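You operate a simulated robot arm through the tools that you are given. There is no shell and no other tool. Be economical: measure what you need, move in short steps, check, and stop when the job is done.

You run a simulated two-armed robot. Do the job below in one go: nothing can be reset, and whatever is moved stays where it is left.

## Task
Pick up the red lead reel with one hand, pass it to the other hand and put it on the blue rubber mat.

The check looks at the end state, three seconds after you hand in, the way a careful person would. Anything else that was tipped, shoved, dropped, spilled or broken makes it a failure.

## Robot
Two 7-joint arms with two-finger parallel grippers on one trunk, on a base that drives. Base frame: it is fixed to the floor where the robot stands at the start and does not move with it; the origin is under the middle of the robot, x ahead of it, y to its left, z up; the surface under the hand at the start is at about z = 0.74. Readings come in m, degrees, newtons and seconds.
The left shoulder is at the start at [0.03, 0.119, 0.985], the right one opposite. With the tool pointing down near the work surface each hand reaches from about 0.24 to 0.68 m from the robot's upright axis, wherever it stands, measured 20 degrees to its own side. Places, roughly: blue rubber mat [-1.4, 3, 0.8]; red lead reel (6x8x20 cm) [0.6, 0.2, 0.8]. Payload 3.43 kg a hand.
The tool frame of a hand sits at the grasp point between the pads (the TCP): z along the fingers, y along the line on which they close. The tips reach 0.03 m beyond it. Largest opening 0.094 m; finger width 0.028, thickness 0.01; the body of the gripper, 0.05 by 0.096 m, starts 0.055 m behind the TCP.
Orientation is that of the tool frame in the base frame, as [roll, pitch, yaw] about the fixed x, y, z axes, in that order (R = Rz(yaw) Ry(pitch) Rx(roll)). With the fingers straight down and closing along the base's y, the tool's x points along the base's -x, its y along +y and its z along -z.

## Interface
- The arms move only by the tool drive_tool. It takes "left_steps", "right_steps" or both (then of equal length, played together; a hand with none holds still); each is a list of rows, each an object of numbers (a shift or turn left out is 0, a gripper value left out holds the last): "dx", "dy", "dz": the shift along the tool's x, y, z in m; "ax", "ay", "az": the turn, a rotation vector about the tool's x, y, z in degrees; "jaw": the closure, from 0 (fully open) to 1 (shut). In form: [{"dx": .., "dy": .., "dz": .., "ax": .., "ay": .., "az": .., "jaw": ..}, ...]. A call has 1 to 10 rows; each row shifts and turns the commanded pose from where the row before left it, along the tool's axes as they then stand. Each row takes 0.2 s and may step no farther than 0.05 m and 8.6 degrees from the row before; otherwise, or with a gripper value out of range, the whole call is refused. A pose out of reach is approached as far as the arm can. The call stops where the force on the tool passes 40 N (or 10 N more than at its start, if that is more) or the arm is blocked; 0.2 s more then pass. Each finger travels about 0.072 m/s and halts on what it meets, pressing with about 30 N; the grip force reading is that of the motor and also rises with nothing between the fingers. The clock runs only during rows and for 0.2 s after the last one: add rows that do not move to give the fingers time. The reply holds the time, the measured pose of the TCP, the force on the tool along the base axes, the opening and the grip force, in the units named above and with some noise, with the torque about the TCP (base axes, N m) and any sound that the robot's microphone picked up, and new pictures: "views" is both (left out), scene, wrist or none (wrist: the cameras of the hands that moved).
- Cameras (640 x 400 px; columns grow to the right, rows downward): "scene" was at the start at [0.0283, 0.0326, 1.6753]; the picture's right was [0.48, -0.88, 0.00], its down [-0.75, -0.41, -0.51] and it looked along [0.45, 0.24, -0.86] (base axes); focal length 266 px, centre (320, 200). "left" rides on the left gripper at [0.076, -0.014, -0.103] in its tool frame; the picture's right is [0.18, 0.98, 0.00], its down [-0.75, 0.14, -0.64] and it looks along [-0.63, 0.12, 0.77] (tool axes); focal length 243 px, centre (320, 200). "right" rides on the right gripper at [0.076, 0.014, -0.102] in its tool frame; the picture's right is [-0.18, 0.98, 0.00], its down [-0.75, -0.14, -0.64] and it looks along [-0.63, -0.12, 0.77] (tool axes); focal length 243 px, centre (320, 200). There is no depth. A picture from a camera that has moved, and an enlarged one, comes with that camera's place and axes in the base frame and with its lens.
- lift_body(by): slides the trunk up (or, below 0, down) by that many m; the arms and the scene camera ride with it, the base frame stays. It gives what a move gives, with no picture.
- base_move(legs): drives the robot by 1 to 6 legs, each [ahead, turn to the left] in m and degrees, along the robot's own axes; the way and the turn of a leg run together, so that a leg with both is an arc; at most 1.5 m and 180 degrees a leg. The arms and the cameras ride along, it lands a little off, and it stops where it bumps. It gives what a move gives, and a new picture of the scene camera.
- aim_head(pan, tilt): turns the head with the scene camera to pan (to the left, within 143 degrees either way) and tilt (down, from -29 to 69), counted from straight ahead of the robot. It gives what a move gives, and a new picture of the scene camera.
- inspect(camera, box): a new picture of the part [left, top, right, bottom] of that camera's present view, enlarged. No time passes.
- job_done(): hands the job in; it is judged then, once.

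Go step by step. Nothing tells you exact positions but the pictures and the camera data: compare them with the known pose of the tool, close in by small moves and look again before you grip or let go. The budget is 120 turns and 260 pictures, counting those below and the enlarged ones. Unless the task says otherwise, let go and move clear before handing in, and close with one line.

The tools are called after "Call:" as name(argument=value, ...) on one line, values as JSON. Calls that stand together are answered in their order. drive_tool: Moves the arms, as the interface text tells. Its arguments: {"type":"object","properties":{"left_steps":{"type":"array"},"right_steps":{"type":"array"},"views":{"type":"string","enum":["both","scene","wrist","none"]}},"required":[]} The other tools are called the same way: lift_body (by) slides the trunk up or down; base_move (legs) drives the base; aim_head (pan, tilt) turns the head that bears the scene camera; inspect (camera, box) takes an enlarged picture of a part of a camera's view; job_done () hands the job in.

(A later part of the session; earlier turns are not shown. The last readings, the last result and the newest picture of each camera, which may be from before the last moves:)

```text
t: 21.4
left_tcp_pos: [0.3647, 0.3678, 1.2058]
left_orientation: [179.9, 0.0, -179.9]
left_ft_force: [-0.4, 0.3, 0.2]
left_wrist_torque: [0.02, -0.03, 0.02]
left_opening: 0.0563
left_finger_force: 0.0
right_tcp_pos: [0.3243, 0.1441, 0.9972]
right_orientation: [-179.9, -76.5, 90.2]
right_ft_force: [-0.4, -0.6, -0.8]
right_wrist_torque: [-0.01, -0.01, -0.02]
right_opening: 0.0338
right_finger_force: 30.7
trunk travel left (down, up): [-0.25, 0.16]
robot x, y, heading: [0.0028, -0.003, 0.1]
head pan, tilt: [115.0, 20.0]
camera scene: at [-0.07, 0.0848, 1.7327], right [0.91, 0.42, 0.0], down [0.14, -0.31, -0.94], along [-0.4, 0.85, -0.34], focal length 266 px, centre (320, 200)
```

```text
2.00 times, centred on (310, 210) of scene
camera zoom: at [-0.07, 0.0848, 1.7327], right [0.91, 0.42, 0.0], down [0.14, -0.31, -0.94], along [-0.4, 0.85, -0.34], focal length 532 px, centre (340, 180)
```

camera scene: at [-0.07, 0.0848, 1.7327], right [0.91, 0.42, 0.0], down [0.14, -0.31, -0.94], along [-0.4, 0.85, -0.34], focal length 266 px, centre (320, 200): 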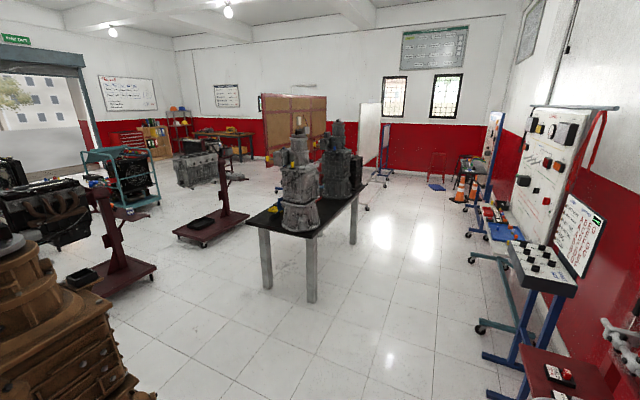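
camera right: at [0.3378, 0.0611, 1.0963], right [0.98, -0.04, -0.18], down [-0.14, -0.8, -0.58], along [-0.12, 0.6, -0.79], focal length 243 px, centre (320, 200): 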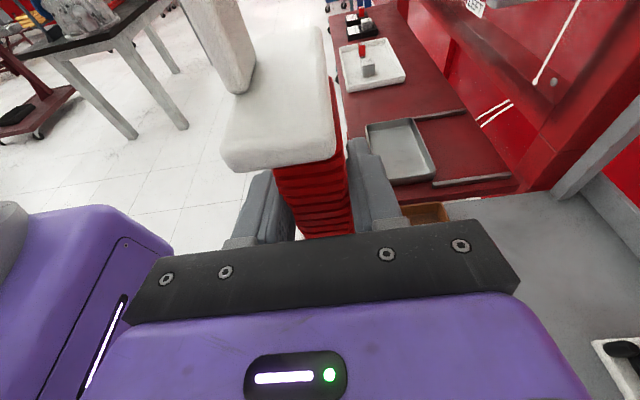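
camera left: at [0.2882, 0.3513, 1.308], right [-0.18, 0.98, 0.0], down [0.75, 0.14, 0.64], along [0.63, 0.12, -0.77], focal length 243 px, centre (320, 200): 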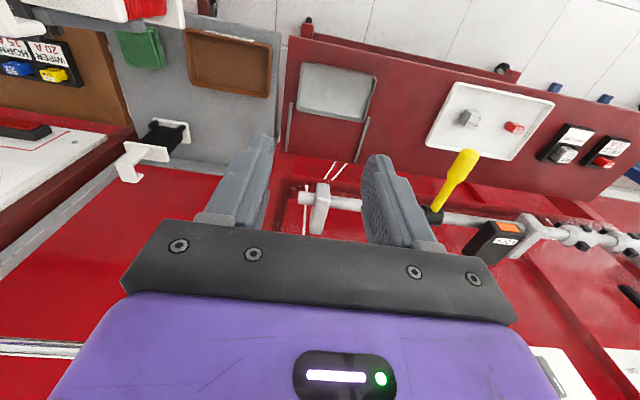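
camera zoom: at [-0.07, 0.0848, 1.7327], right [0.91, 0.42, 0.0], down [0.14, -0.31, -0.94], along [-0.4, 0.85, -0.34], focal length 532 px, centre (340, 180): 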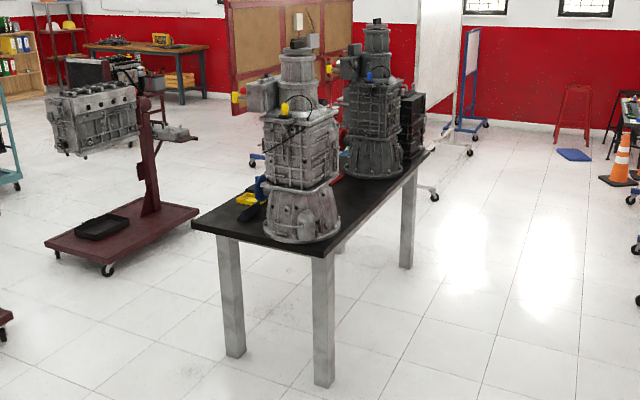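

The table spans about x −1.67 to −1.0, y 1.87 to 3.47, top z ≈ 0.70; the mat must be behind the gearboxes on its far side. Before driving I'll look behind the robot on both sides.

Call:
aim_head(pan=143, tilt=35)

Call:
aim_head(pan=-140, tilt=35)

Call:
aim_head(pan=-60, tilt=50)

```text
t: 22.3
left_tcp_pos: [0.3654, 0.3682, 1.2066]
left_orientation: [-179.9, 0.0, 180.0]
left_ft_force: [0.2, -0.6, -0.5]
left_wrist_torque: [-0.02, -0.01, 0.03]
left_opening: 0.0565
left_finger_force: 0.0
right_tcp_pos: [0.3239, 0.1442, 0.9969]
right_orientation: [-180.0, -76.5, 90.1]
right_ft_force: [0.7, 0.3, -1.7]
right_wrist_torque: [-0.04, -0.02, -0.04]
right_opening: 0.0337
right_finger_force: 30.1
trunk travel left (down, up): [-0.25, 0.16]
robot x, y, heading: [0.0008, -0.0013, 0.3]
head pan, tilt: [143.0, 35.0]
camera scene: at [-0.101, 0.0534, 1.7089], right [0.6, 0.8, 0.0], down [0.46, -0.35, -0.82], along [-0.65, 0.49, -0.57], focal length 266 px, centre (320, 200)
```

scene: 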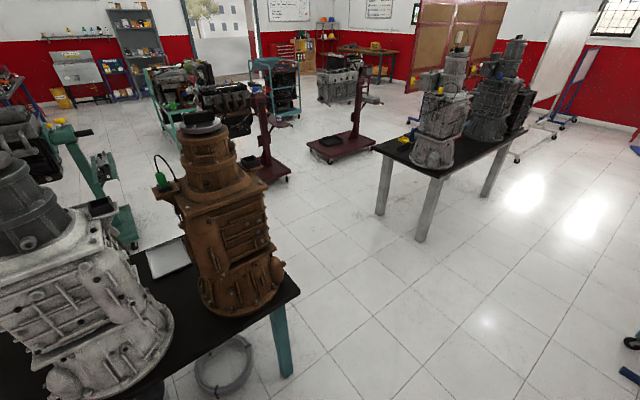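

```text
t: 26.2
left_tcp_pos: [0.3649, 0.3677, 1.2054]
left_orientation: [-180.0, 0.0, -180.0]
left_ft_force: [-0.9, 0.0, -0.4]
left_wrist_torque: [-0.03, -0.03, 0.0]
left_opening: 0.0564
left_finger_force: 0.0
right_tcp_pos: [0.3251, 0.1441, 0.9964]
right_orientation: [-180.0, -76.5, 90.1]
right_ft_force: [0.1, 0.1, -2.3]
right_wrist_torque: [-0.04, 0.01, -0.05]
right_opening: 0.034
right_finger_force: 30.4
trunk travel left (down, up): [-0.25, 0.16]
robot x, y, heading: [0.0016, -0.0022, 0.2]
head pan, tilt: [-140.0, 35.0]
camera scene: at [-0.0981, -0.0563, 1.7089], right [-0.64, 0.77, 0.0], down [0.44, 0.37, -0.82], along [-0.63, -0.53, -0.57], focal length 266 px, centre (320, 200)
```

scene: 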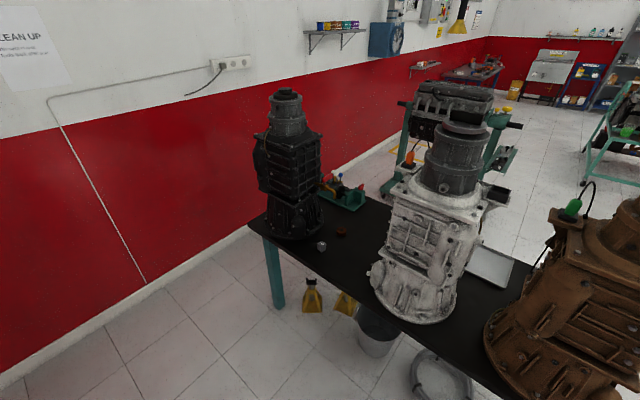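

```text
t: 27.8
left_tcp_pos: [0.3645, 0.3673, 1.2058]
left_orientation: [179.9, 0.0, 180.0]
left_ft_force: [0.5, -0.3, 0.6]
left_wrist_torque: [-0.03, -0.02, 0.02]
left_opening: 0.0562
left_finger_force: 0.1
right_tcp_pos: [0.3245, 0.1444, 0.9977]
right_orientation: [-179.9, -76.5, 90.2]
right_ft_force: [-0.3, -0.1, -0.9]
right_wrist_torque: [0.02, -0.04, -0.02]
right_opening: 0.0344
right_finger_force: 29.8
trunk travel left (down, up): [-0.25, 0.16]
robot x, y, heading: [0.0016, -0.0006, 0.3]
head pan, tilt: [-60.0, 50.0]
camera scene: at [0.0077, -0.0664, 1.6872], right [-0.87, -0.5, 0.0], down [-0.38, 0.66, -0.64], along [0.32, -0.56, -0.77], focal length 266 px, centre (320, 200)
```

scene: 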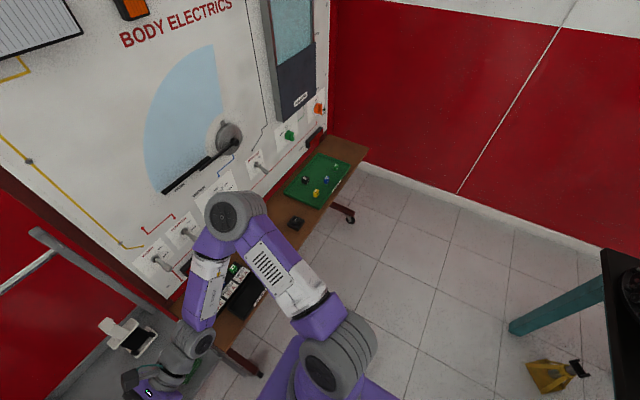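

Another gearbox table is 0.75 m behind, so turning room is limited. I'll back up 10 cm and turn left in stages, keeping the elbows clear of rack and table.

Call:
base_move(legs=[[-0.1, 0], [0, 45]])

Call:
aim_head(pan=100, tilt=45)

```text
t: 31.0
left_tcp_pos: [-0.1076, 0.5189, 1.2066]
left_orientation: [180.0, 0.0, -134.5]
left_ft_force: [-0.2, 0.5, 0.9]
left_wrist_torque: [-0.05, 0.05, -0.01]
left_opening: 0.0565
left_finger_force: 0.0
right_tcp_pos: [0.0245, 0.3314, 0.9957]
right_orientation: [179.8, -76.4, 135.6]
right_ft_force: [0.1, 0.2, -1.6]
right_wrist_torque: [-0.01, -0.04, 0.04]
right_opening: 0.0342
right_finger_force: 30.2
trunk travel left (down, up): [-0.25, 0.16]
robot x, y, heading: [-0.098, -0.0008, 45.5]
head pan, tilt: [-60.0, 50.0]
camera scene: at [-0.0488, -0.0403, 1.6872], right [-0.25, -0.97, 0.0], down [-0.74, 0.19, -0.64], along [0.62, -0.16, -0.77], focal length 266 px, centre (320, 200)
```

scene: 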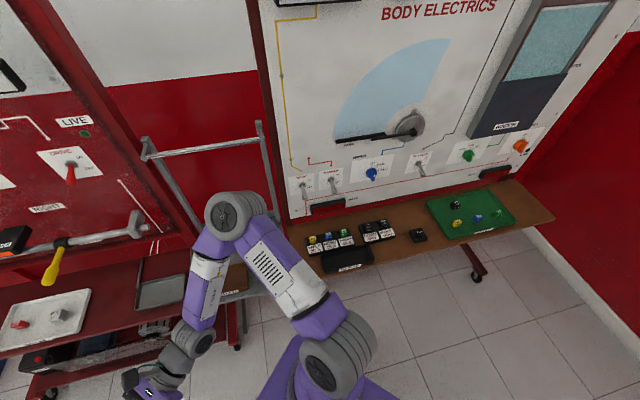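

```text
t: 33.4
left_tcp_pos: [-0.1065, 0.5185, 1.2066]
left_orientation: [-180.0, 0.1, -134.6]
left_ft_force: [-0.2, 0.4, 0.3]
left_wrist_torque: [0.01, -0.02, 0.01]
left_opening: 0.0565
left_finger_force: 0.2
right_tcp_pos: [0.0241, 0.3312, 0.9976]
right_orientation: [-180.0, -76.5, 135.6]
right_ft_force: [0.1, 0.2, -1.2]
right_wrist_torque: [-0.02, 0.0, 0.0]
right_opening: 0.0341
right_finger_force: 29.8
trunk travel left (down, up): [-0.25, 0.16]
robot x, y, heading: [-0.103, -0.0001, 45.4]
head pan, tilt: [100.0, 45.0]
camera scene: at [-0.1899, 0.0253, 1.6941], right [0.57, 0.82, 0.0], down [0.58, -0.4, -0.71], along [-0.58, 0.4, -0.71], focal length 266 px, centre (320, 200)
```

scene: 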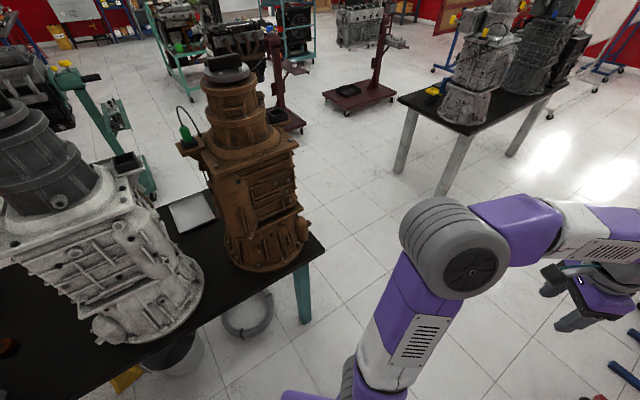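

Clear so far. I'll turn on to ~87°, drive 0.7 m, turn to ~155° and advance to about [−0.8, 1.05].

Call:
base_move(legs=[[0, 42], [0.7, 0], [0, 68], [0.8, 0]])

Call:
aim_head(pan=-30, tilt=25)

```text
t: 46.1
left_tcp_pos: [-1.2814, 0.8259, 1.206]
left_orientation: [-179.9, 0.0, -23.9]
left_ft_force: [-0.2, 0.1, 1.0]
left_wrist_torque: [0.0, -0.03, 0.02]
left_opening: 0.0564
left_finger_force: 0.0
right_tcp_pos: [-1.1523, 1.0137, 0.9968]
right_orientation: [180.0, -76.6, -113.8]
right_ft_force: [-1.4, 0.5, -1.5]
right_wrist_torque: [0.02, 0.0, 0.01]
right_opening: 0.0341
right_finger_force: 30.1
trunk travel left (down, up): [-0.25, 0.16]
robot x, y, heading: [-0.8008, 1.0116, 156.0]
head pan, tilt: [100.0, 45.0]
camera scene: at [-0.7908, 0.9229, 1.6941], right [-0.97, 0.24, 0.0], down [0.17, 0.69, -0.71], along [-0.17, -0.69, -0.71], focal length 266 px, centre (320, 200)
```

scene: 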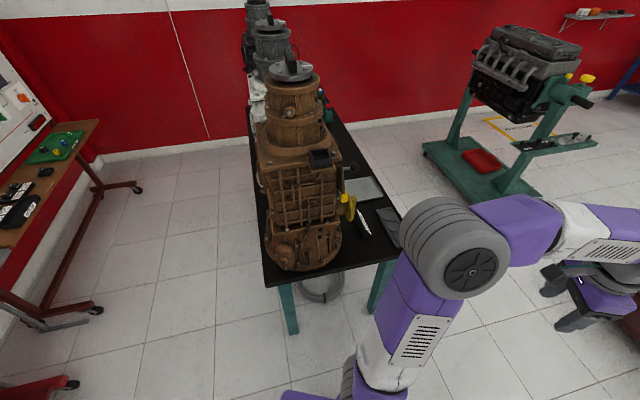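

```text
t: 48.2
left_tcp_pos: [-1.2803, 0.8243, 1.2055]
left_orientation: [179.9, 0.0, -24.2]
left_ft_force: [0.1, -0.9, -0.5]
left_wrist_torque: [0.03, 0.01, 0.03]
left_opening: 0.0564
left_finger_force: 0.1
right_tcp_pos: [-1.1529, 1.0143, 0.9967]
right_orientation: [-180.0, -76.5, -113.8]
right_ft_force: [0.1, 0.3, -1.8]
right_wrist_torque: [0.0, -0.01, 0.02]
right_opening: 0.034
right_finger_force: 30.2
trunk travel left (down, up): [-0.25, 0.16]
robot x, y, heading: [-0.7959, 1.0141, 155.9]
head pan, tilt: [-30.0, 25.0]
camera scene: at [-0.825, 1.0762, 1.7246], right [0.81, 0.59, 0.0], down [0.25, -0.34, -0.91], along [-0.53, 0.73, -0.42], focal length 266 px, centre (320, 200)
```

scene: 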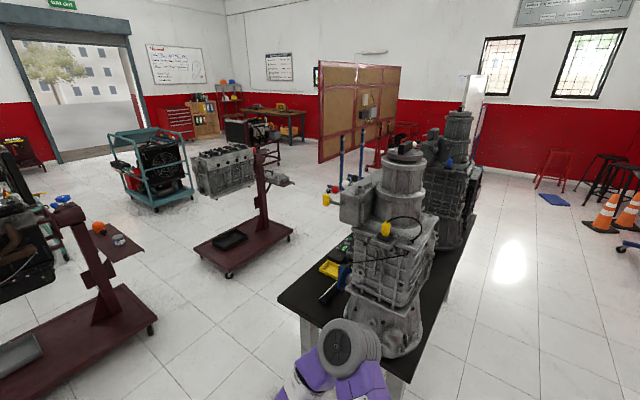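

The lane continues; the mat is still hidden behind the front gearbox. I'll advance to about [−1.55, 1.15] and turn toward the table's left side to see it.

Call:
base_move(legs=[[0, 13], [0.78, 0]])

Call:
aim_head(pan=-75, tilt=25)

```text
t: 53.1
left_tcp_pos: [-1.981, 0.8723, 1.2053]
left_orientation: [-179.9, 0.0, -11.4]
left_ft_force: [-0.1, 0.3, -0.3]
left_wrist_torque: [0.0, -0.01, -0.03]
left_opening: 0.0568
left_finger_force: 0.1
right_tcp_pos: [-1.8968, 1.0849, 0.9949]
right_orientation: [-179.9, -76.4, -101.2]
right_ft_force: [0.0, 0.3, -1.7]
right_wrist_torque: [0.02, -0.01, 0.05]
right_opening: 0.0339
right_finger_force: 30.2
trunk travel left (down, up): [-0.25, 0.16]
robot x, y, heading: [-1.5505, 1.1659, 168.5]
head pan, tilt: [-30.0, 25.0]
camera scene: at [-1.5908, 1.2168, 1.7246], right [0.66, 0.75, 0.0], down [0.32, -0.28, -0.91], along [-0.68, 0.6, -0.42], focal length 266 px, centre (320, 200)
```

scene: 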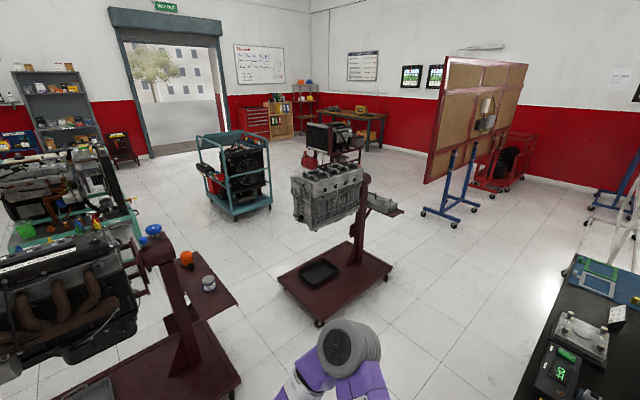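

```text
t: 54.3
left_tcp_pos: [-1.9807, 0.8713, 1.206]
left_orientation: [180.0, -0.1, -11.4]
left_ft_force: [-0.7, -0.2, -0.4]
left_wrist_torque: [0.03, 0.02, 0.0]
left_opening: 0.0567
left_finger_force: 0.1
right_tcp_pos: [-1.8958, 1.0846, 0.9969]
right_orientation: [-180.0, -76.4, -101.2]
right_ft_force: [0.8, -0.2, -1.5]
right_wrist_torque: [0.03, 0.0, 0.01]
right_opening: 0.0341
right_finger_force: 30.2
trunk travel left (down, up): [-0.25, 0.16]
robot x, y, heading: [-1.5502, 1.163, 168.4]
head pan, tilt: [-75.0, 25.0]
camera scene: at [-1.5271, 1.2477, 1.7246], right [1.0, 0.06, 0.0], down [0.03, -0.42, -0.91], along [-0.06, 0.9, -0.42], focal length 266 px, centre (320, 200)
```

scene: 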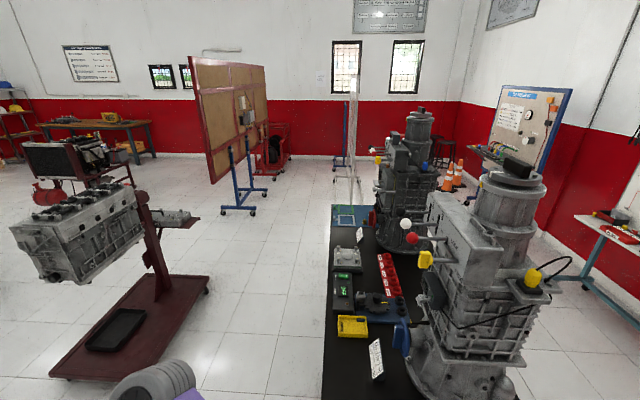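

Call:
inspect(camera="scene", box=[300, 180, 460, 280])

Call:
inspect(camera="scene", box=[300, 240, 500, 400])

```text
4.00 times, centred on (380, 230) of scene
camera zoom: at [-1.5271, 1.2477, 1.7246], right [1.0, 0.06, 0.0], down [0.03, -0.42, -0.91], along [-0.06, 0.9, -0.42], focal length 1063 px, centre (80, 80)
```

zoom: 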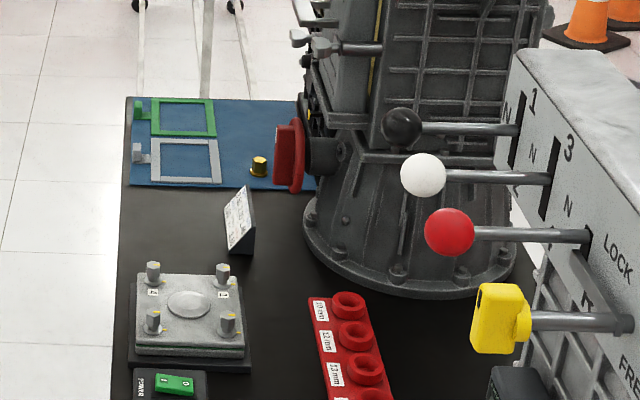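

```text
2.50 times, centred on (400, 320) of scene
camera zoom: at [-1.5271, 1.2477, 1.7246], right [1.0, 0.06, 0.0], down [0.03, -0.42, -0.91], along [-0.06, 0.9, -0.42], focal length 664 px, centre (120, -100)
```

zoom: 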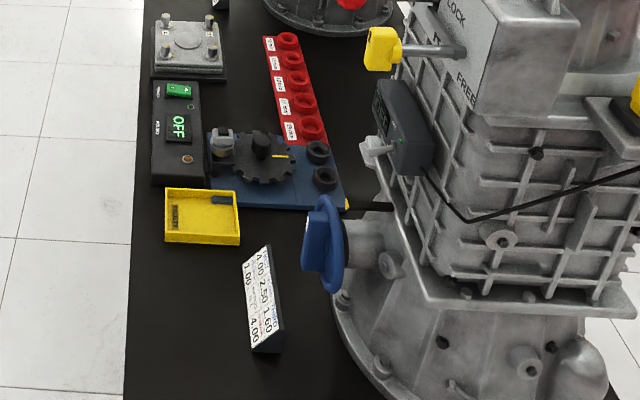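

The blue mat is at the table's far end: x from −1.55 to beyond −1.2, y 2.95–3.32, with two gasket frames and a brass piece on it; its rear-right part looks free. The table's left edge is x ≈ −1.555 and the aisle to the engine stand is ~1.1 m wide, so I'll go up it along x ≈ −2.05.

Call:
base_move(legs=[[0, -38], [0.75, 0], [0, -41], [0.8, 0]])

Call:
aim_head(pan=-35, tilt=35)

Call:
aim_head(pan=10, tilt=25)

```text
t: 65.9
left_tcp_pos: [-2.3879, 2.8963, 1.2059]
left_orientation: [-180.0, -0.1, -90.6]
left_ft_force: [0.5, 0.4, -0.8]
left_wrist_torque: [-0.03, -0.05, 0.04]
left_opening: 0.0565
left_finger_force: 0.0
right_tcp_pos: [-2.1651, 2.8534, 0.9966]
right_orientation: [-180.0, -76.6, 179.7]
right_ft_force: [-0.5, -0.7, -2.2]
right_wrist_torque: [-0.01, 0.03, 0.01]
right_opening: 0.0343
right_finger_force: 30.4
trunk travel left (down, up): [-0.25, 0.16]
robot x, y, heading: [-2.0245, 2.529, 89.5]
head pan, tilt: [-75.0, 25.0]
camera scene: at [-1.9356, 2.5215, 1.7246], right [0.25, -0.97, 0.0], down [-0.41, -0.11, -0.91], along [0.88, 0.23, -0.42], focal length 266 px, centre (320, 200)
```

scene: 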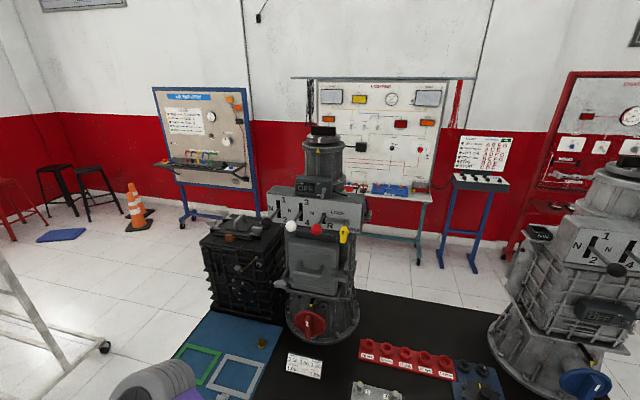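

```text
t: 66.9
left_tcp_pos: [-2.3883, 2.8956, 1.2067]
left_orientation: [-180.0, 0.0, -90.4]
left_ft_force: [0.3, -1.3, 0.3]
left_wrist_torque: [0.01, -0.01, -0.04]
left_opening: 0.0562
left_finger_force: 0.1
right_tcp_pos: [-2.1646, 2.8533, 0.9972]
right_orientation: [-179.9, -76.5, 179.7]
right_ft_force: [-0.2, -0.2, -1.2]
right_wrist_torque: [0.0, -0.01, 0.0]
right_opening: 0.034
right_finger_force: 29.7
trunk travel left (down, up): [-0.25, 0.16]
robot x, y, heading: [-2.0232, 2.5295, 89.6]
head pan, tilt: [-35.0, 35.0]
camera scene: at [-1.9736, 2.5696, 1.7089], right [0.81, -0.58, 0.0], down [-0.33, -0.47, -0.82], along [0.48, 0.67, -0.57], focal length 266 px, centre (320, 200)
```

scene: 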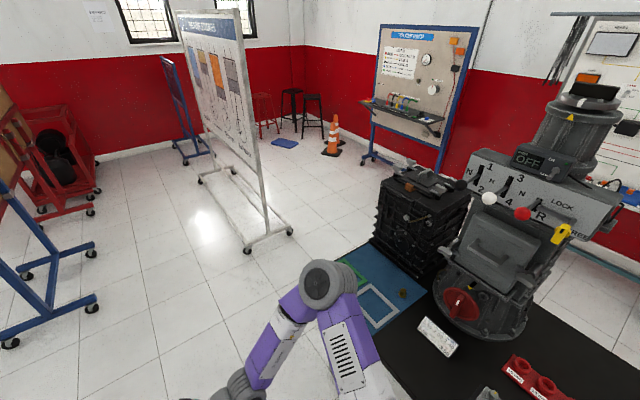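

```text
t: 68.0
left_tcp_pos: [-2.3892, 2.895, 1.2067]
left_orientation: [180.0, 0.0, -90.5]
left_ft_force: [0.4, 0.1, -0.3]
left_wrist_torque: [0.03, -0.03, -0.02]
left_opening: 0.0563
left_finger_force: 0.1
right_tcp_pos: [-2.1646, 2.8529, 0.9971]
right_orientation: [180.0, -76.6, 179.7]
right_ft_force: [-0.2, -0.4, -2.2]
right_wrist_torque: [-0.01, 0.01, 0.03]
right_opening: 0.034
right_finger_force: 30.4
trunk travel left (down, up): [-0.25, 0.16]
robot x, y, heading: [-2.0257, 2.53, 89.4]
head pan, tilt: [10.0, 25.0]
camera scene: at [-2.0399, 2.5888, 1.7246], right [0.99, 0.16, 0.0], down [0.07, -0.42, -0.91], along [-0.15, 0.89, -0.42], focal length 266 px, centre (320, 200)
```

scene: 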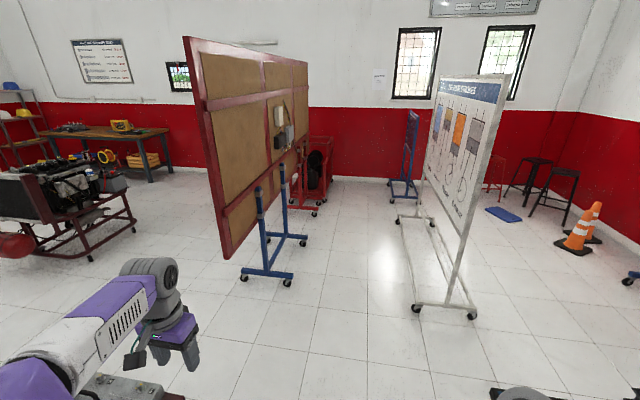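

The far end has ~0.9 m between table and a whiteboard easel. I'll look closely at the mat from here to choose the spot.

Call:
aim_head(pan=-45, tilt=50)

Call:
inspect(camera="scene", box=[290, 60, 530, 210])

```text
t: 69.3
left_tcp_pos: [-2.3884, 2.8952, 1.2066]
left_orientation: [-180.0, 0.0, -90.5]
left_ft_force: [0.6, 0.2, 0.4]
left_wrist_torque: [-0.01, -0.01, -0.03]
left_opening: 0.0564
left_finger_force: 0.1
right_tcp_pos: [-2.1643, 2.8536, 0.9973]
right_orientation: [-180.0, -76.4, 179.6]
right_ft_force: [0.0, -0.9, -0.6]
right_wrist_torque: [0.0, -0.03, 0.0]
right_opening: 0.0339
right_finger_force: 30.4
trunk travel left (down, up): [-0.25, 0.16]
robot x, y, heading: [-2.0263, 2.5293, 89.5]
head pan, tilt: [-45.0, 50.0]
camera scene: at [-1.97, 2.552, 1.6872], right [0.7, -0.71, 0.0], down [-0.55, -0.54, -0.64], along [0.46, 0.45, -0.77], focal length 266 px, centre (320, 200)
```

scene: 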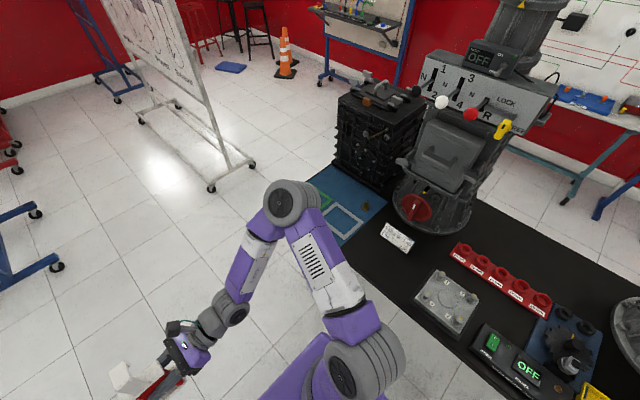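

```text
2.67 times, centred on (410, 135) of scene
camera zoom: at [-1.97, 2.552, 1.6872], right [0.7, -0.71, 0.0], down [-0.55, -0.54, -0.64], along [0.46, 0.45, -0.77], focal length 709 px, centre (80, 373)
```

zoom: 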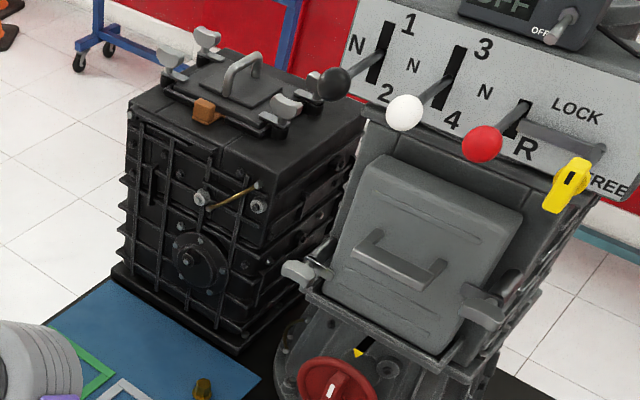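

From two views the table top is z ≈ 0.77 and the mat spans x −1.546…−1.22, y 2.865…3.21; the free patch is x −1.37…−1.22, y 2.97…3.21, so I aim for about [−1.31, 3.08]. I'll stand on the left side at about [−2.02, 3.2] facing the table.

Call:
base_move(legs=[[0.67, 0], [0, -89.5]])

Call:
aim_head(pan=0, tilt=50)

```text
t: 76.8
left_tcp_pos: [-1.6463, 3.5499, 1.2042]
left_orientation: [-179.9, 0.0, 179.4]
left_ft_force: [-0.2, -0.1, 0.2]
left_wrist_torque: [-0.02, -0.01, 0.01]
left_opening: 0.0564
left_finger_force: 0.1
right_tcp_pos: [-1.6898, 3.3253, 0.9982]
right_orientation: [180.0, -76.5, 89.5]
right_ft_force: [0.4, -0.2, -1.7]
right_wrist_torque: [-0.01, 0.0, 0.02]
right_opening: 0.034
right_finger_force: 30.0
trunk travel left (down, up): [-0.25, 0.16]
robot x, y, heading: [-2.0156, 3.1858, -0.7]
head pan, tilt: [-45.0, 50.0]
camera scene: at [-1.9915, 3.1314, 1.6871], right [-0.72, -0.7, 0.0], down [-0.54, 0.55, -0.64], along [0.45, -0.46, -0.77], focal length 266 px, centre (320, 200)
```

scene: 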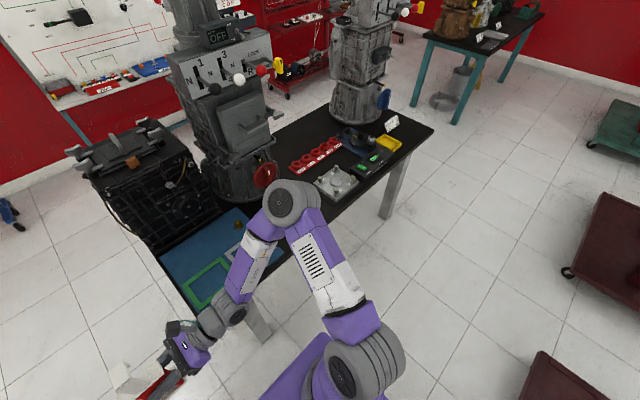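

```text
t: 77.9
left_tcp_pos: [-1.6455, 3.55, 1.2061]
left_orientation: [-180.0, 0.0, 179.2]
left_ft_force: [-0.3, -0.5, 0.2]
left_wrist_torque: [-0.03, -0.03, -0.01]
left_opening: 0.0566
left_finger_force: 0.1
right_tcp_pos: [-1.6901, 3.3271, 0.9961]
right_orientation: [180.0, -76.5, 89.5]
right_ft_force: [-1.1, -0.9, -1.4]
right_wrist_torque: [-0.03, 0.0, 0.04]
right_opening: 0.0339
right_finger_force: 29.5
trunk travel left (down, up): [-0.25, 0.16]
robot x, y, heading: [-2.0118, 3.189, -0.8]
head pan, tilt: [0.0, 50.0]
camera scene: at [-1.9684, 3.1857, 1.6871], right [-0.01, -1.0, 0.0], down [-0.77, 0.01, -0.64], along [0.64, -0.01, -0.77], focal length 266 px, centre (320, 200)
```

scene: 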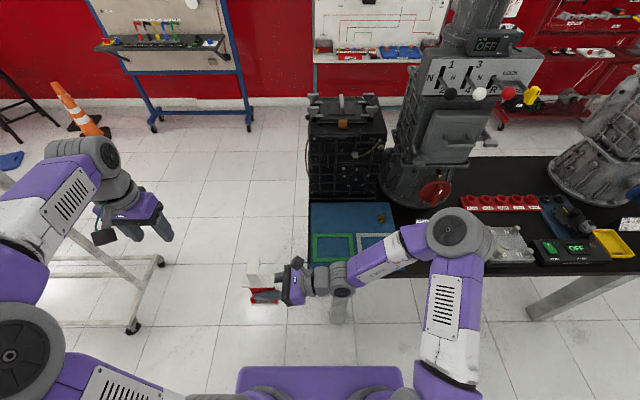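

Call:
inspect(camera="scene", box=[280, 180, 440, 280])

```text
4.00 times, centred on (360, 230) of scene
camera zoom: at [-1.9684, 3.1857, 1.6871], right [-0.01, -1.0, 0.0], down [-0.77, 0.01, -0.64], along [0.64, -0.01, -0.77], focal length 1063 px, centre (160, 80)
```

zoom: 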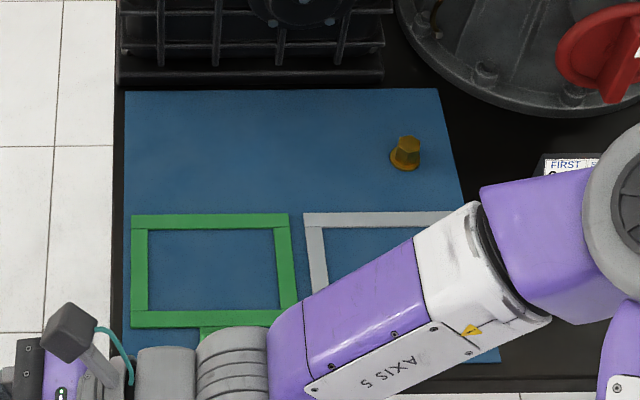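

The view confirms it: the free strip is x −1.378…−1.223, y 2.97…3.21 (brass piece at [−1.31, 2.92]). I'll drive 12 cm closer.

Call:
base_move(legs=[[0.12, 0]])

```text
t: 79.1
left_tcp_pos: [-1.5255, 3.5487, 1.2059]
left_orientation: [180.0, -0.1, 179.2]
left_ft_force: [0.2, 0.6, -1.2]
left_wrist_torque: [0.0, 0.01, 0.02]
left_opening: 0.0564
left_finger_force: 0.1
right_tcp_pos: [-1.57, 3.3246, 0.9968]
right_orientation: [-179.7, -76.5, 89.3]
right_ft_force: [0.3, -0.6, -1.7]
right_wrist_torque: [-0.03, -0.01, 0.02]
right_opening: 0.034
right_finger_force: 29.9
trunk travel left (down, up): [-0.25, 0.16]
robot x, y, heading: [-1.8985, 3.1863, -0.9]
head pan, tilt: [0.0, 50.0]
camera scene: at [-1.8486, 3.1842, 1.6871], right [-0.01, -1.0, 0.0], down [-0.77, 0.01, -0.64], along [0.64, -0.01, -0.77], focal length 266 px, centre (320, 200)
```

scene: 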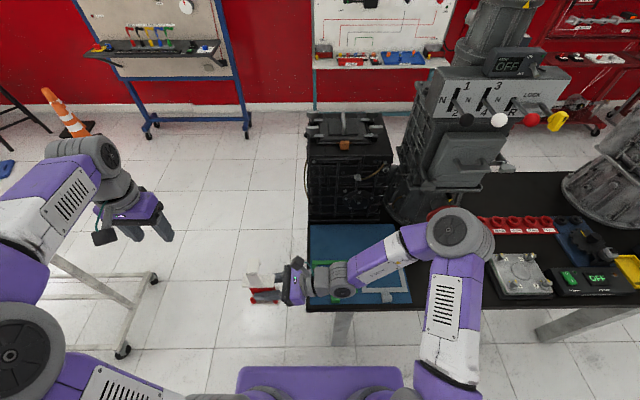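

I'll yaw the right tool 45° toward the front (the reel spins in place), then begin sliding across.

Call:
drive_tool(right_steps=[{"ax": -7.3, "az": 1.74}, {"ax": -7.3, "az": 1.74}, {"ax": -7.3, "az": 1.74}, {"ax": -7.3, "az": 1.74}, {"ax": -7.3, "az": 1.74}, {"ax": -7.3, "az": 1.74}, {}])

```text
t: 80.7
left_tcp_pos: [-1.5277, 3.5472, 1.2061]
left_orientation: [-179.9, 0.1, 179.2]
left_ft_force: [-0.1, -0.1, -0.4]
left_wrist_torque: [-0.04, -0.03, 0.04]
left_opening: 0.0563
left_finger_force: 0.0
right_tcp_pos: [-1.5706, 3.3237, 0.9983]
right_orientation: [179.9, -76.5, 55.8]
right_ft_force: [0.2, 0.1, -2.1]
right_wrist_torque: [-0.06, 0.02, 0.02]
right_opening: 0.034
right_finger_force: 30.2
right hand out of reach, approached as far as the arm can: row 5, 6
trunk travel left (down, up): [-0.25, 0.16]
robot x, y, heading: [-1.896, 3.1844, -0.9]
head pan, tilt: [0.0, 50.0]
camera scene: at [-1.8499, 3.1842, 1.6871], right [-0.01, -1.0, 0.0], down [-0.77, 0.01, -0.64], along [0.64, -0.01, -0.77], focal length 266 px, centre (320, 200)
camera right: at [-1.605, 3.249, 1.096], right [0.79, -0.59, -0.18], down [-0.57, -0.58, -0.58], along [0.24, 0.56, -0.79], focal length 243 px, centre (320, 200)
```

scene: 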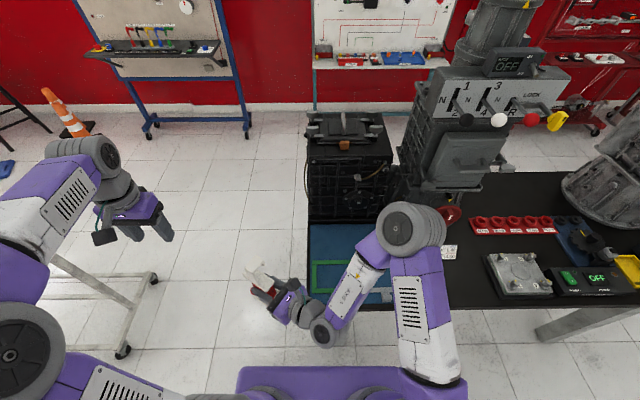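
right: 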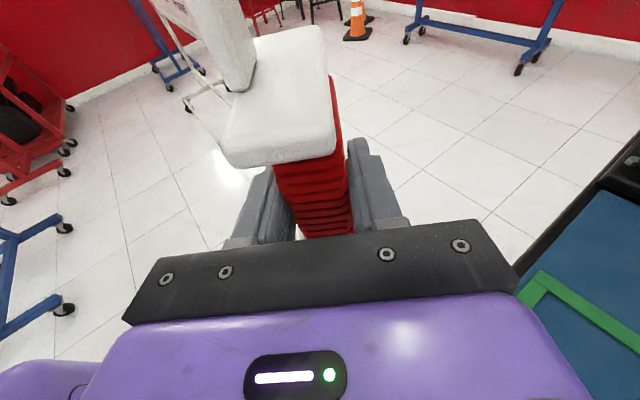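

The wrist got to yaw ~56°. I'll slide across toward the spot at this height and re-measure halfway.

Call:
drive_tool(right_steps=[{"dy": 0.04}, {"dy": 0.04}, {"dy": 0.04}, {"dy": 0.04}, {}])

```text
t: 81.9
left_tcp_pos: [-1.5262, 3.5488, 1.2065]
left_orientation: [180.0, 0.0, 179.3]
left_ft_force: [0.2, -0.5, -0.8]
left_wrist_torque: [-0.01, 0.02, 0.0]
left_opening: 0.0566
left_finger_force: 0.1
right_tcp_pos: [-1.4373, 3.2354, 0.9996]
right_orientation: [179.7, -76.5, 55.9]
right_ft_force: [-0.1, -0.1, -1.0]
right_wrist_torque: [0.04, 0.02, 0.0]
right_opening: 0.034
right_finger_force: 30.1
trunk travel left (down, up): [-0.25, 0.16]
robot x, y, heading: [-1.8952, 3.1866, -1.1]
head pan, tilt: [0.0, 50.0]
camera scene: at [-1.8502, 3.1846, 1.6871], right [-0.01, -1.0, 0.0], down [-0.77, 0.01, -0.64], along [0.64, -0.01, -0.77], focal length 266 px, centre (320, 200)
camera right: at [-1.4713, 3.16, 1.098], right [0.79, -0.59, -0.18], down [-0.57, -0.58, -0.58], along [0.24, 0.56, -0.79], focal length 243 px, centre (320, 200)
```

scene: 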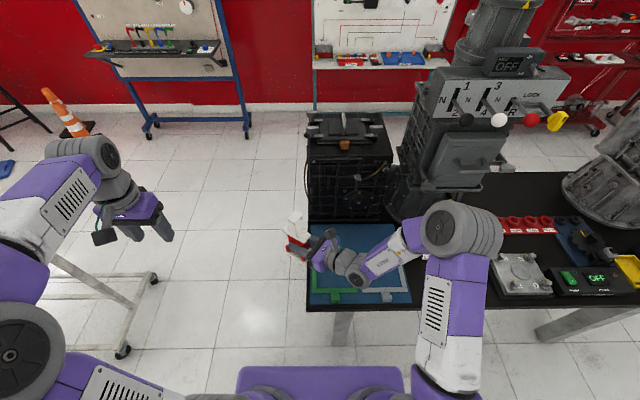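
right: 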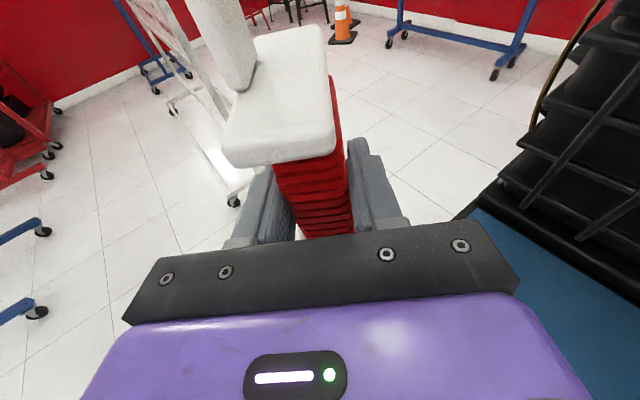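

I'm at yaw 56°. I'll finish the horizontal move to about [−1.315, 3.085] and look.

Call:
drive_tool(right_steps=[{"dy": 0.037, "dz": -0.0108, "dx": -0.0026}, {"dy": 0.037, "dz": -0.0108, "dx": -0.0026}, {"dy": 0.037, "dz": -0.0108, "dx": -0.0026}, {"dy": 0.037, "dz": -0.0108, "dx": -0.0026}, {"dy": 0.037, "dz": -0.0108, "dx": -0.0026}, {}])

Call:
inspect(camera="scene", box=[290, 180, 450, 310])

```text
t: 83.3
left_tcp_pos: [-1.5262, 3.5475, 1.2061]
left_orientation: [179.9, 0.0, 179.4]
left_ft_force: [-0.3, 0.6, -0.9]
left_wrist_torque: [-0.03, 0.0, -0.01]
left_opening: 0.0564
left_finger_force: 0.0
right_tcp_pos: [-1.3176, 3.0836, 0.9975]
right_orientation: [179.7, -76.5, 56.0]
right_ft_force: [-0.4, -0.6, -1.7]
right_wrist_torque: [-0.05, 0.05, 0.0]
right_opening: 0.034
right_finger_force: 29.6
trunk travel left (down, up): [-0.25, 0.16]
robot x, y, heading: [-1.8959, 3.1838, -0.9]
head pan, tilt: [0.0, 50.0]
camera scene: at [-1.8502, 3.1848, 1.6872], right [-0.01, -1.0, 0.0], down [-0.77, 0.01, -0.64], along [0.64, -0.01, -0.77], focal length 266 px, centre (320, 200)
camera right: at [-1.3521, 3.009, 1.0951], right [0.79, -0.59, -0.18], down [-0.57, -0.58, -0.58], along [0.24, 0.56, -0.79], focal length 243 px, centre (320, 200)
```

scene: 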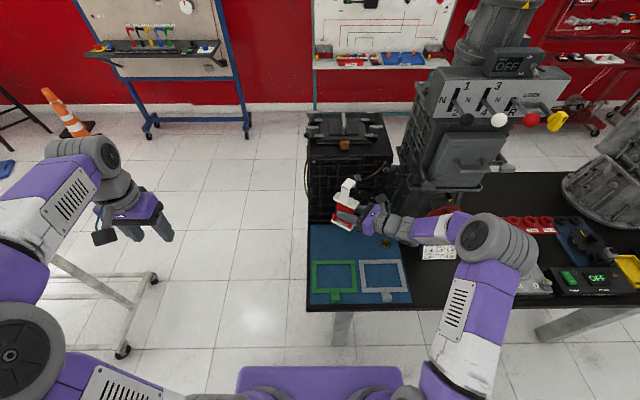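
right: 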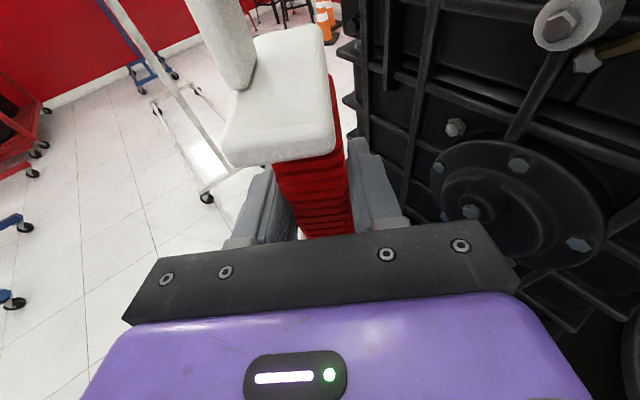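

```text
3.08 times, centred on (370, 245) of scene
camera zoom: at [-1.8502, 3.1848, 1.6872], right [-0.01, -1.0, 0.0], down [-0.77, 0.01, -0.64], along [0.64, -0.01, -0.77], focal length 818 px, centre (166, 62)
```

zoom: 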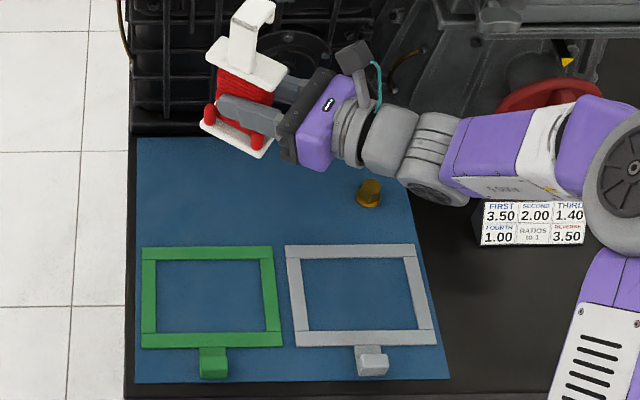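

The reel hangs above the free patch, clear of frames, brass piece and gearbox. I'll descend 11 cm and check.

Call:
drive_tool(right_steps=[{"dx": -0.0267, "dz": 0.0064}, {"dx": -0.0267, "dz": 0.0064}, {"dx": -0.0267, "dz": 0.0064}, {"dx": -0.0267, "dz": 0.0064}, {}], views="wrist")

Call:
inspect(camera="scene", box=[290, 180, 450, 310])

```text
t: 84.5
left_tcp_pos: [-1.5259, 3.5476, 1.2065]
left_orientation: [-180.0, 0.0, 179.2]
left_ft_force: [-0.4, 0.0, -0.9]
left_wrist_torque: [0.02, 0.0, 0.02]
left_opening: 0.0563
left_finger_force: 0.0
right_tcp_pos: [-1.3164, 3.0843, 0.8879]
right_orientation: [179.7, -76.5, 56.0]
right_ft_force: [0.3, -0.1, -1.2]
right_wrist_torque: [0.0, 0.0, 0.0]
right_opening: 0.034
right_finger_force: 30.0
trunk travel left (down, up): [-0.25, 0.16]
robot x, y, heading: [-1.8958, 3.1839, -0.8]
head pan, tilt: [0.0, 50.0]
camera right: at [-1.3506, 3.01, 0.9864], right [0.79, -0.59, -0.18], down [-0.57, -0.58, -0.58], along [0.24, 0.56, -0.79], focal length 243 px, centre (320, 200)
```

right: 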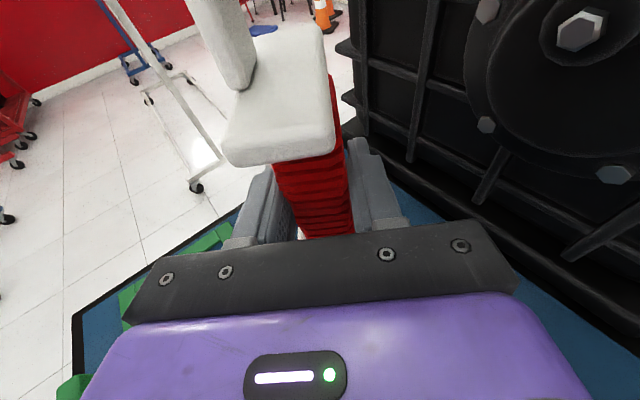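

```text
3.08 times, centred on (370, 245) of scene
camera zoom: at [-1.8501, 3.1842, 1.6872], right [-0.01, -1.0, 0.0], down [-0.77, 0.01, -0.64], along [0.64, -0.01, -0.77], focal length 818 px, centre (166, 62)
```

zoom: 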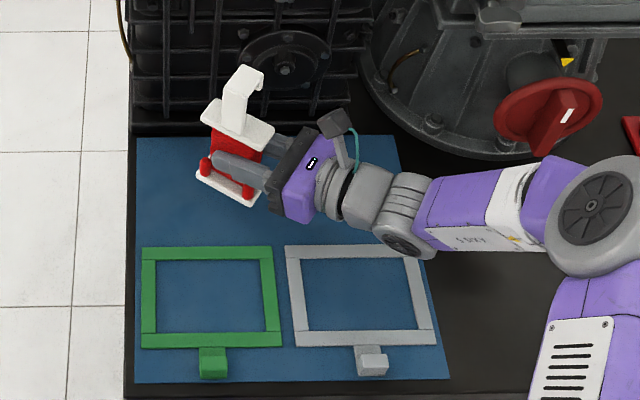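

Still clear; the nearest reel corner would land ~2 cm from the green frame, so I'll shift 1 cm away from it and lower 3.5 cm.

Call:
drive_tool(right_steps=[{"dy": 0.0083, "dz": 0.0055, "dx": 0.0013}, {"dx": -0.017, "dz": 0.004}, {"dx": -0.017, "dz": 0.004}, {}], views="none")

Call:
inspect(camera="scene", box=[320, 195, 416, 255])

```text
t: 85.5
left_tcp_pos: [-1.5264, 3.5477, 1.2057]
left_orientation: [-180.0, 0.1, 179.2]
left_ft_force: [0.7, -0.6, -0.1]
left_wrist_torque: [0.03, -0.02, -0.02]
left_opening: 0.0565
left_finger_force: 0.0
right_tcp_pos: [-1.3062, 3.0832, 0.85]
right_orientation: [179.7, -76.4, 56.0]
right_ft_force: [-0.1, 0.1, -2.1]
right_wrist_torque: [0.01, 0.03, 0.01]
right_opening: 0.0341
right_finger_force: 29.9
trunk travel left (down, up): [-0.25, 0.16]
robot x, y, heading: [-1.8935, 3.1861, -0.9]
head pan, tilt: [0.0, 50.0]
```

```text
6.67 times, centred on (368, 225) of scene
camera zoom: at [-1.8499, 3.1842, 1.6872], right [-0.01, -1.0, 0.0], down [-0.77, 0.01, -0.64], along [0.64, -0.01, -0.77], focal length 1772 px, centre (0, 33)
```

zoom: 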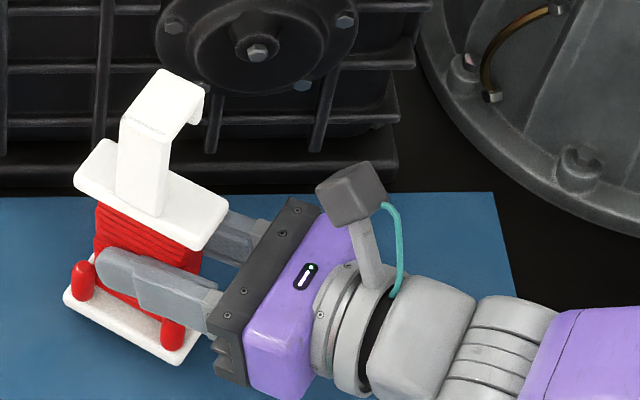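

Shadow contact isn't there yet; I'll lower in 4 mm steps watching the force.

Call:
drive_tool(right_steps=[{"dx": -0.004, "dz": 0.001}, {"dx": -0.004, "dz": 0.001}, {}], views="none")

```text
t: 86.3
left_tcp_pos: [-1.5272, 3.5474, 1.2058]
left_orientation: [179.9, 0.0, 179.2]
left_ft_force: [0.1, 0.0, -0.7]
left_wrist_torque: [0.03, 0.01, 0.02]
left_opening: 0.0564
left_finger_force: 0.1
right_tcp_pos: [-1.306, 3.0836, 0.8432]
right_orientation: [179.9, -76.5, 55.8]
right_ft_force: [-0.1, 0.1, -1.5]
right_wrist_torque: [-0.01, 0.03, -0.02]
right_opening: 0.0339
right_finger_force: 29.6
trunk travel left (down, up): [-0.25, 0.16]
robot x, y, heading: [-1.8975, 3.184, -0.7]
head pan, tilt: [0.0, 50.0]
```

Call:
drive_tool(right_steps=[{"dx": -0.003, "dz": 0.0007}, {"dx": -0.003, "dz": 0.0007}, {}], views="none")

```text
t: 87.1
left_tcp_pos: [-1.5263, 3.548, 1.2062]
left_orientation: [-179.9, 0.0, 179.2]
left_ft_force: [-0.4, 0.0, 0.2]
left_wrist_torque: [-0.02, 0.02, -0.03]
left_opening: 0.0565
left_finger_force: 0.0
right_tcp_pos: [-1.3073, 3.0836, 0.8386]
right_orientation: [179.7, -76.6, 56.0]
right_ft_force: [-0.3, -0.2, 0.6]
right_wrist_torque: [0.13, 0.04, 0.06]
right_opening: 0.0339
right_finger_force: 30.1
trunk travel left (down, up): [-0.25, 0.16]
robot x, y, heading: [-1.8953, 3.1867, -0.9]
head pan, tilt: [0.0, 50.0]
```

The load has begun to transfer to the mat (force went from −1.5 to +0.6 N). One more 2 mm step.

Call:
drive_tool(right_steps=[{"dx": -0.002, "dz": 0.0005}, {}], views="wrist")

Call:
inspect(camera="scene", box=[320, 195, 416, 255])

```text
t: 87.7
left_tcp_pos: [-1.5274, 3.5472, 1.2071]
left_orientation: [-180.0, 0.0, 179.2]
left_ft_force: [-0.3, -0.5, 0.2]
left_wrist_torque: [0.01, -0.01, -0.01]
left_opening: 0.0566
left_finger_force: 0.0
right_tcp_pos: [-1.3071, 3.0826, 0.8375]
right_orientation: [179.4, -76.6, 56.2]
right_ft_force: [-1.0, -2.0, 8.5]
right_wrist_torque: [0.4, -0.1, 0.0]
right_opening: 0.0342
right_finger_force: 29.8
trunk travel left (down, up): [-0.25, 0.16]
robot x, y, heading: [-1.8959, 3.1845, -0.7]
head pan, tilt: [0.0, 50.0]
camera right: at [-1.3417, 3.0085, 0.9368], right [0.79, -0.59, -0.18], down [-0.57, -0.58, -0.59], along [0.24, 0.56, -0.79], focal length 243 px, centre (320, 200)
```

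right: 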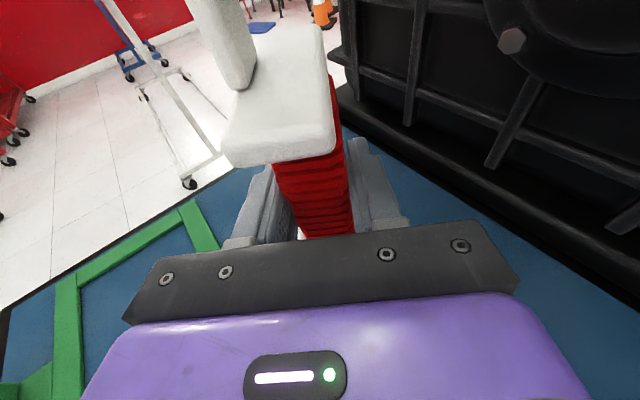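

```text
6.67 times, centred on (368, 225) of scene
camera zoom: at [-1.8511, 3.184, 1.6873], right [-0.01, -1.0, 0.0], down [-0.77, 0.01, -0.64], along [0.64, -0.01, -0.77], focal length 1772 px, centre (0, 33)
```

zoom: 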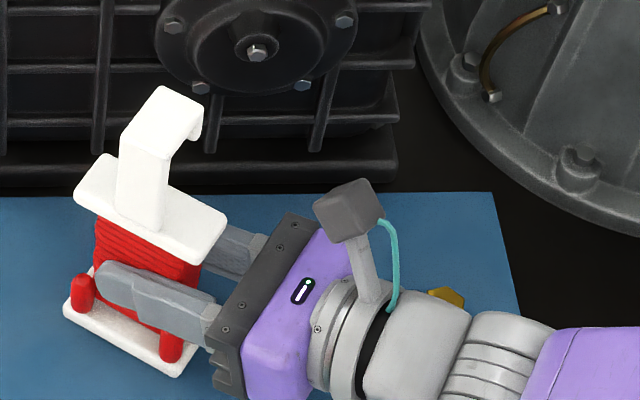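

The reel is seated (8.5 N down) and fully on the mat. I'll open the right jaw to ~7 cm.

Call:
drive_tool(right_steps=[{"dx": 0.001}, {"jaw": 0.25}, {}, {}, {}], views="wrist")

Call:
inspect(camera="scene", box=[320, 195, 416, 255])

```text
t: 88.9
left_tcp_pos: [-1.526, 3.5474, 1.2059]
left_orientation: [180.0, 0.0, 179.2]
left_ft_force: [0.4, -0.3, 0.4]
left_wrist_torque: [-0.02, -0.02, -0.04]
left_opening: 0.0562
left_finger_force: 0.1
right_tcp_pos: [-1.3071, 3.085, 0.8377]
right_orientation: [179.7, -76.5, 55.9]
right_ft_force: [-0.2, 0.7, 0.4]
right_wrist_torque: [-0.01, 0.0, 0.02]
right_opening: 0.0703
right_finger_force: 0.0
trunk travel left (down, up): [-0.25, 0.16]
robot x, y, heading: [-1.8974, 3.1851, -0.5]
head pan, tilt: [0.0, 50.0]
camera right: at [-1.3417, 3.0093, 0.9363], right [0.79, -0.59, -0.18], down [-0.57, -0.58, -0.58], along [0.24, 0.56, -0.79], focal length 243 px, centre (320, 200)
```

right: 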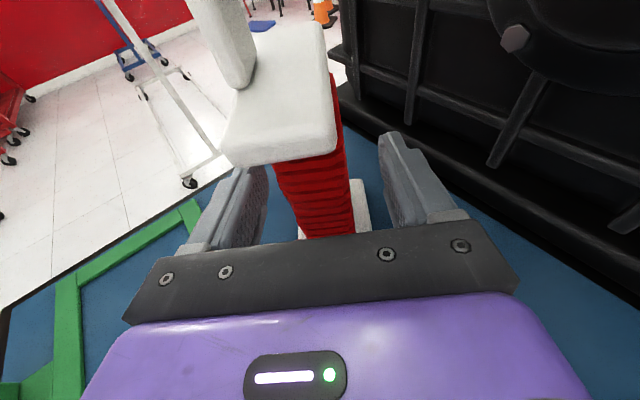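

```text
6.67 times, centred on (368, 225) of scene
camera zoom: at [-1.8499, 3.1841, 1.6871], right [-0.01, -1.0, 0.0], down [-0.77, 0.01, -0.64], along [0.64, -0.01, -0.77], focal length 1772 px, centre (0, 33)
```

zoom: 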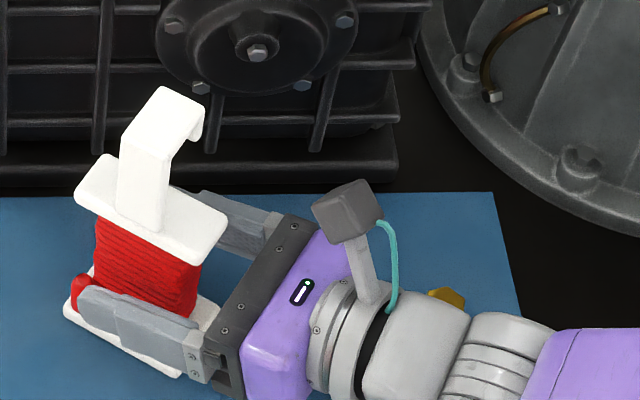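

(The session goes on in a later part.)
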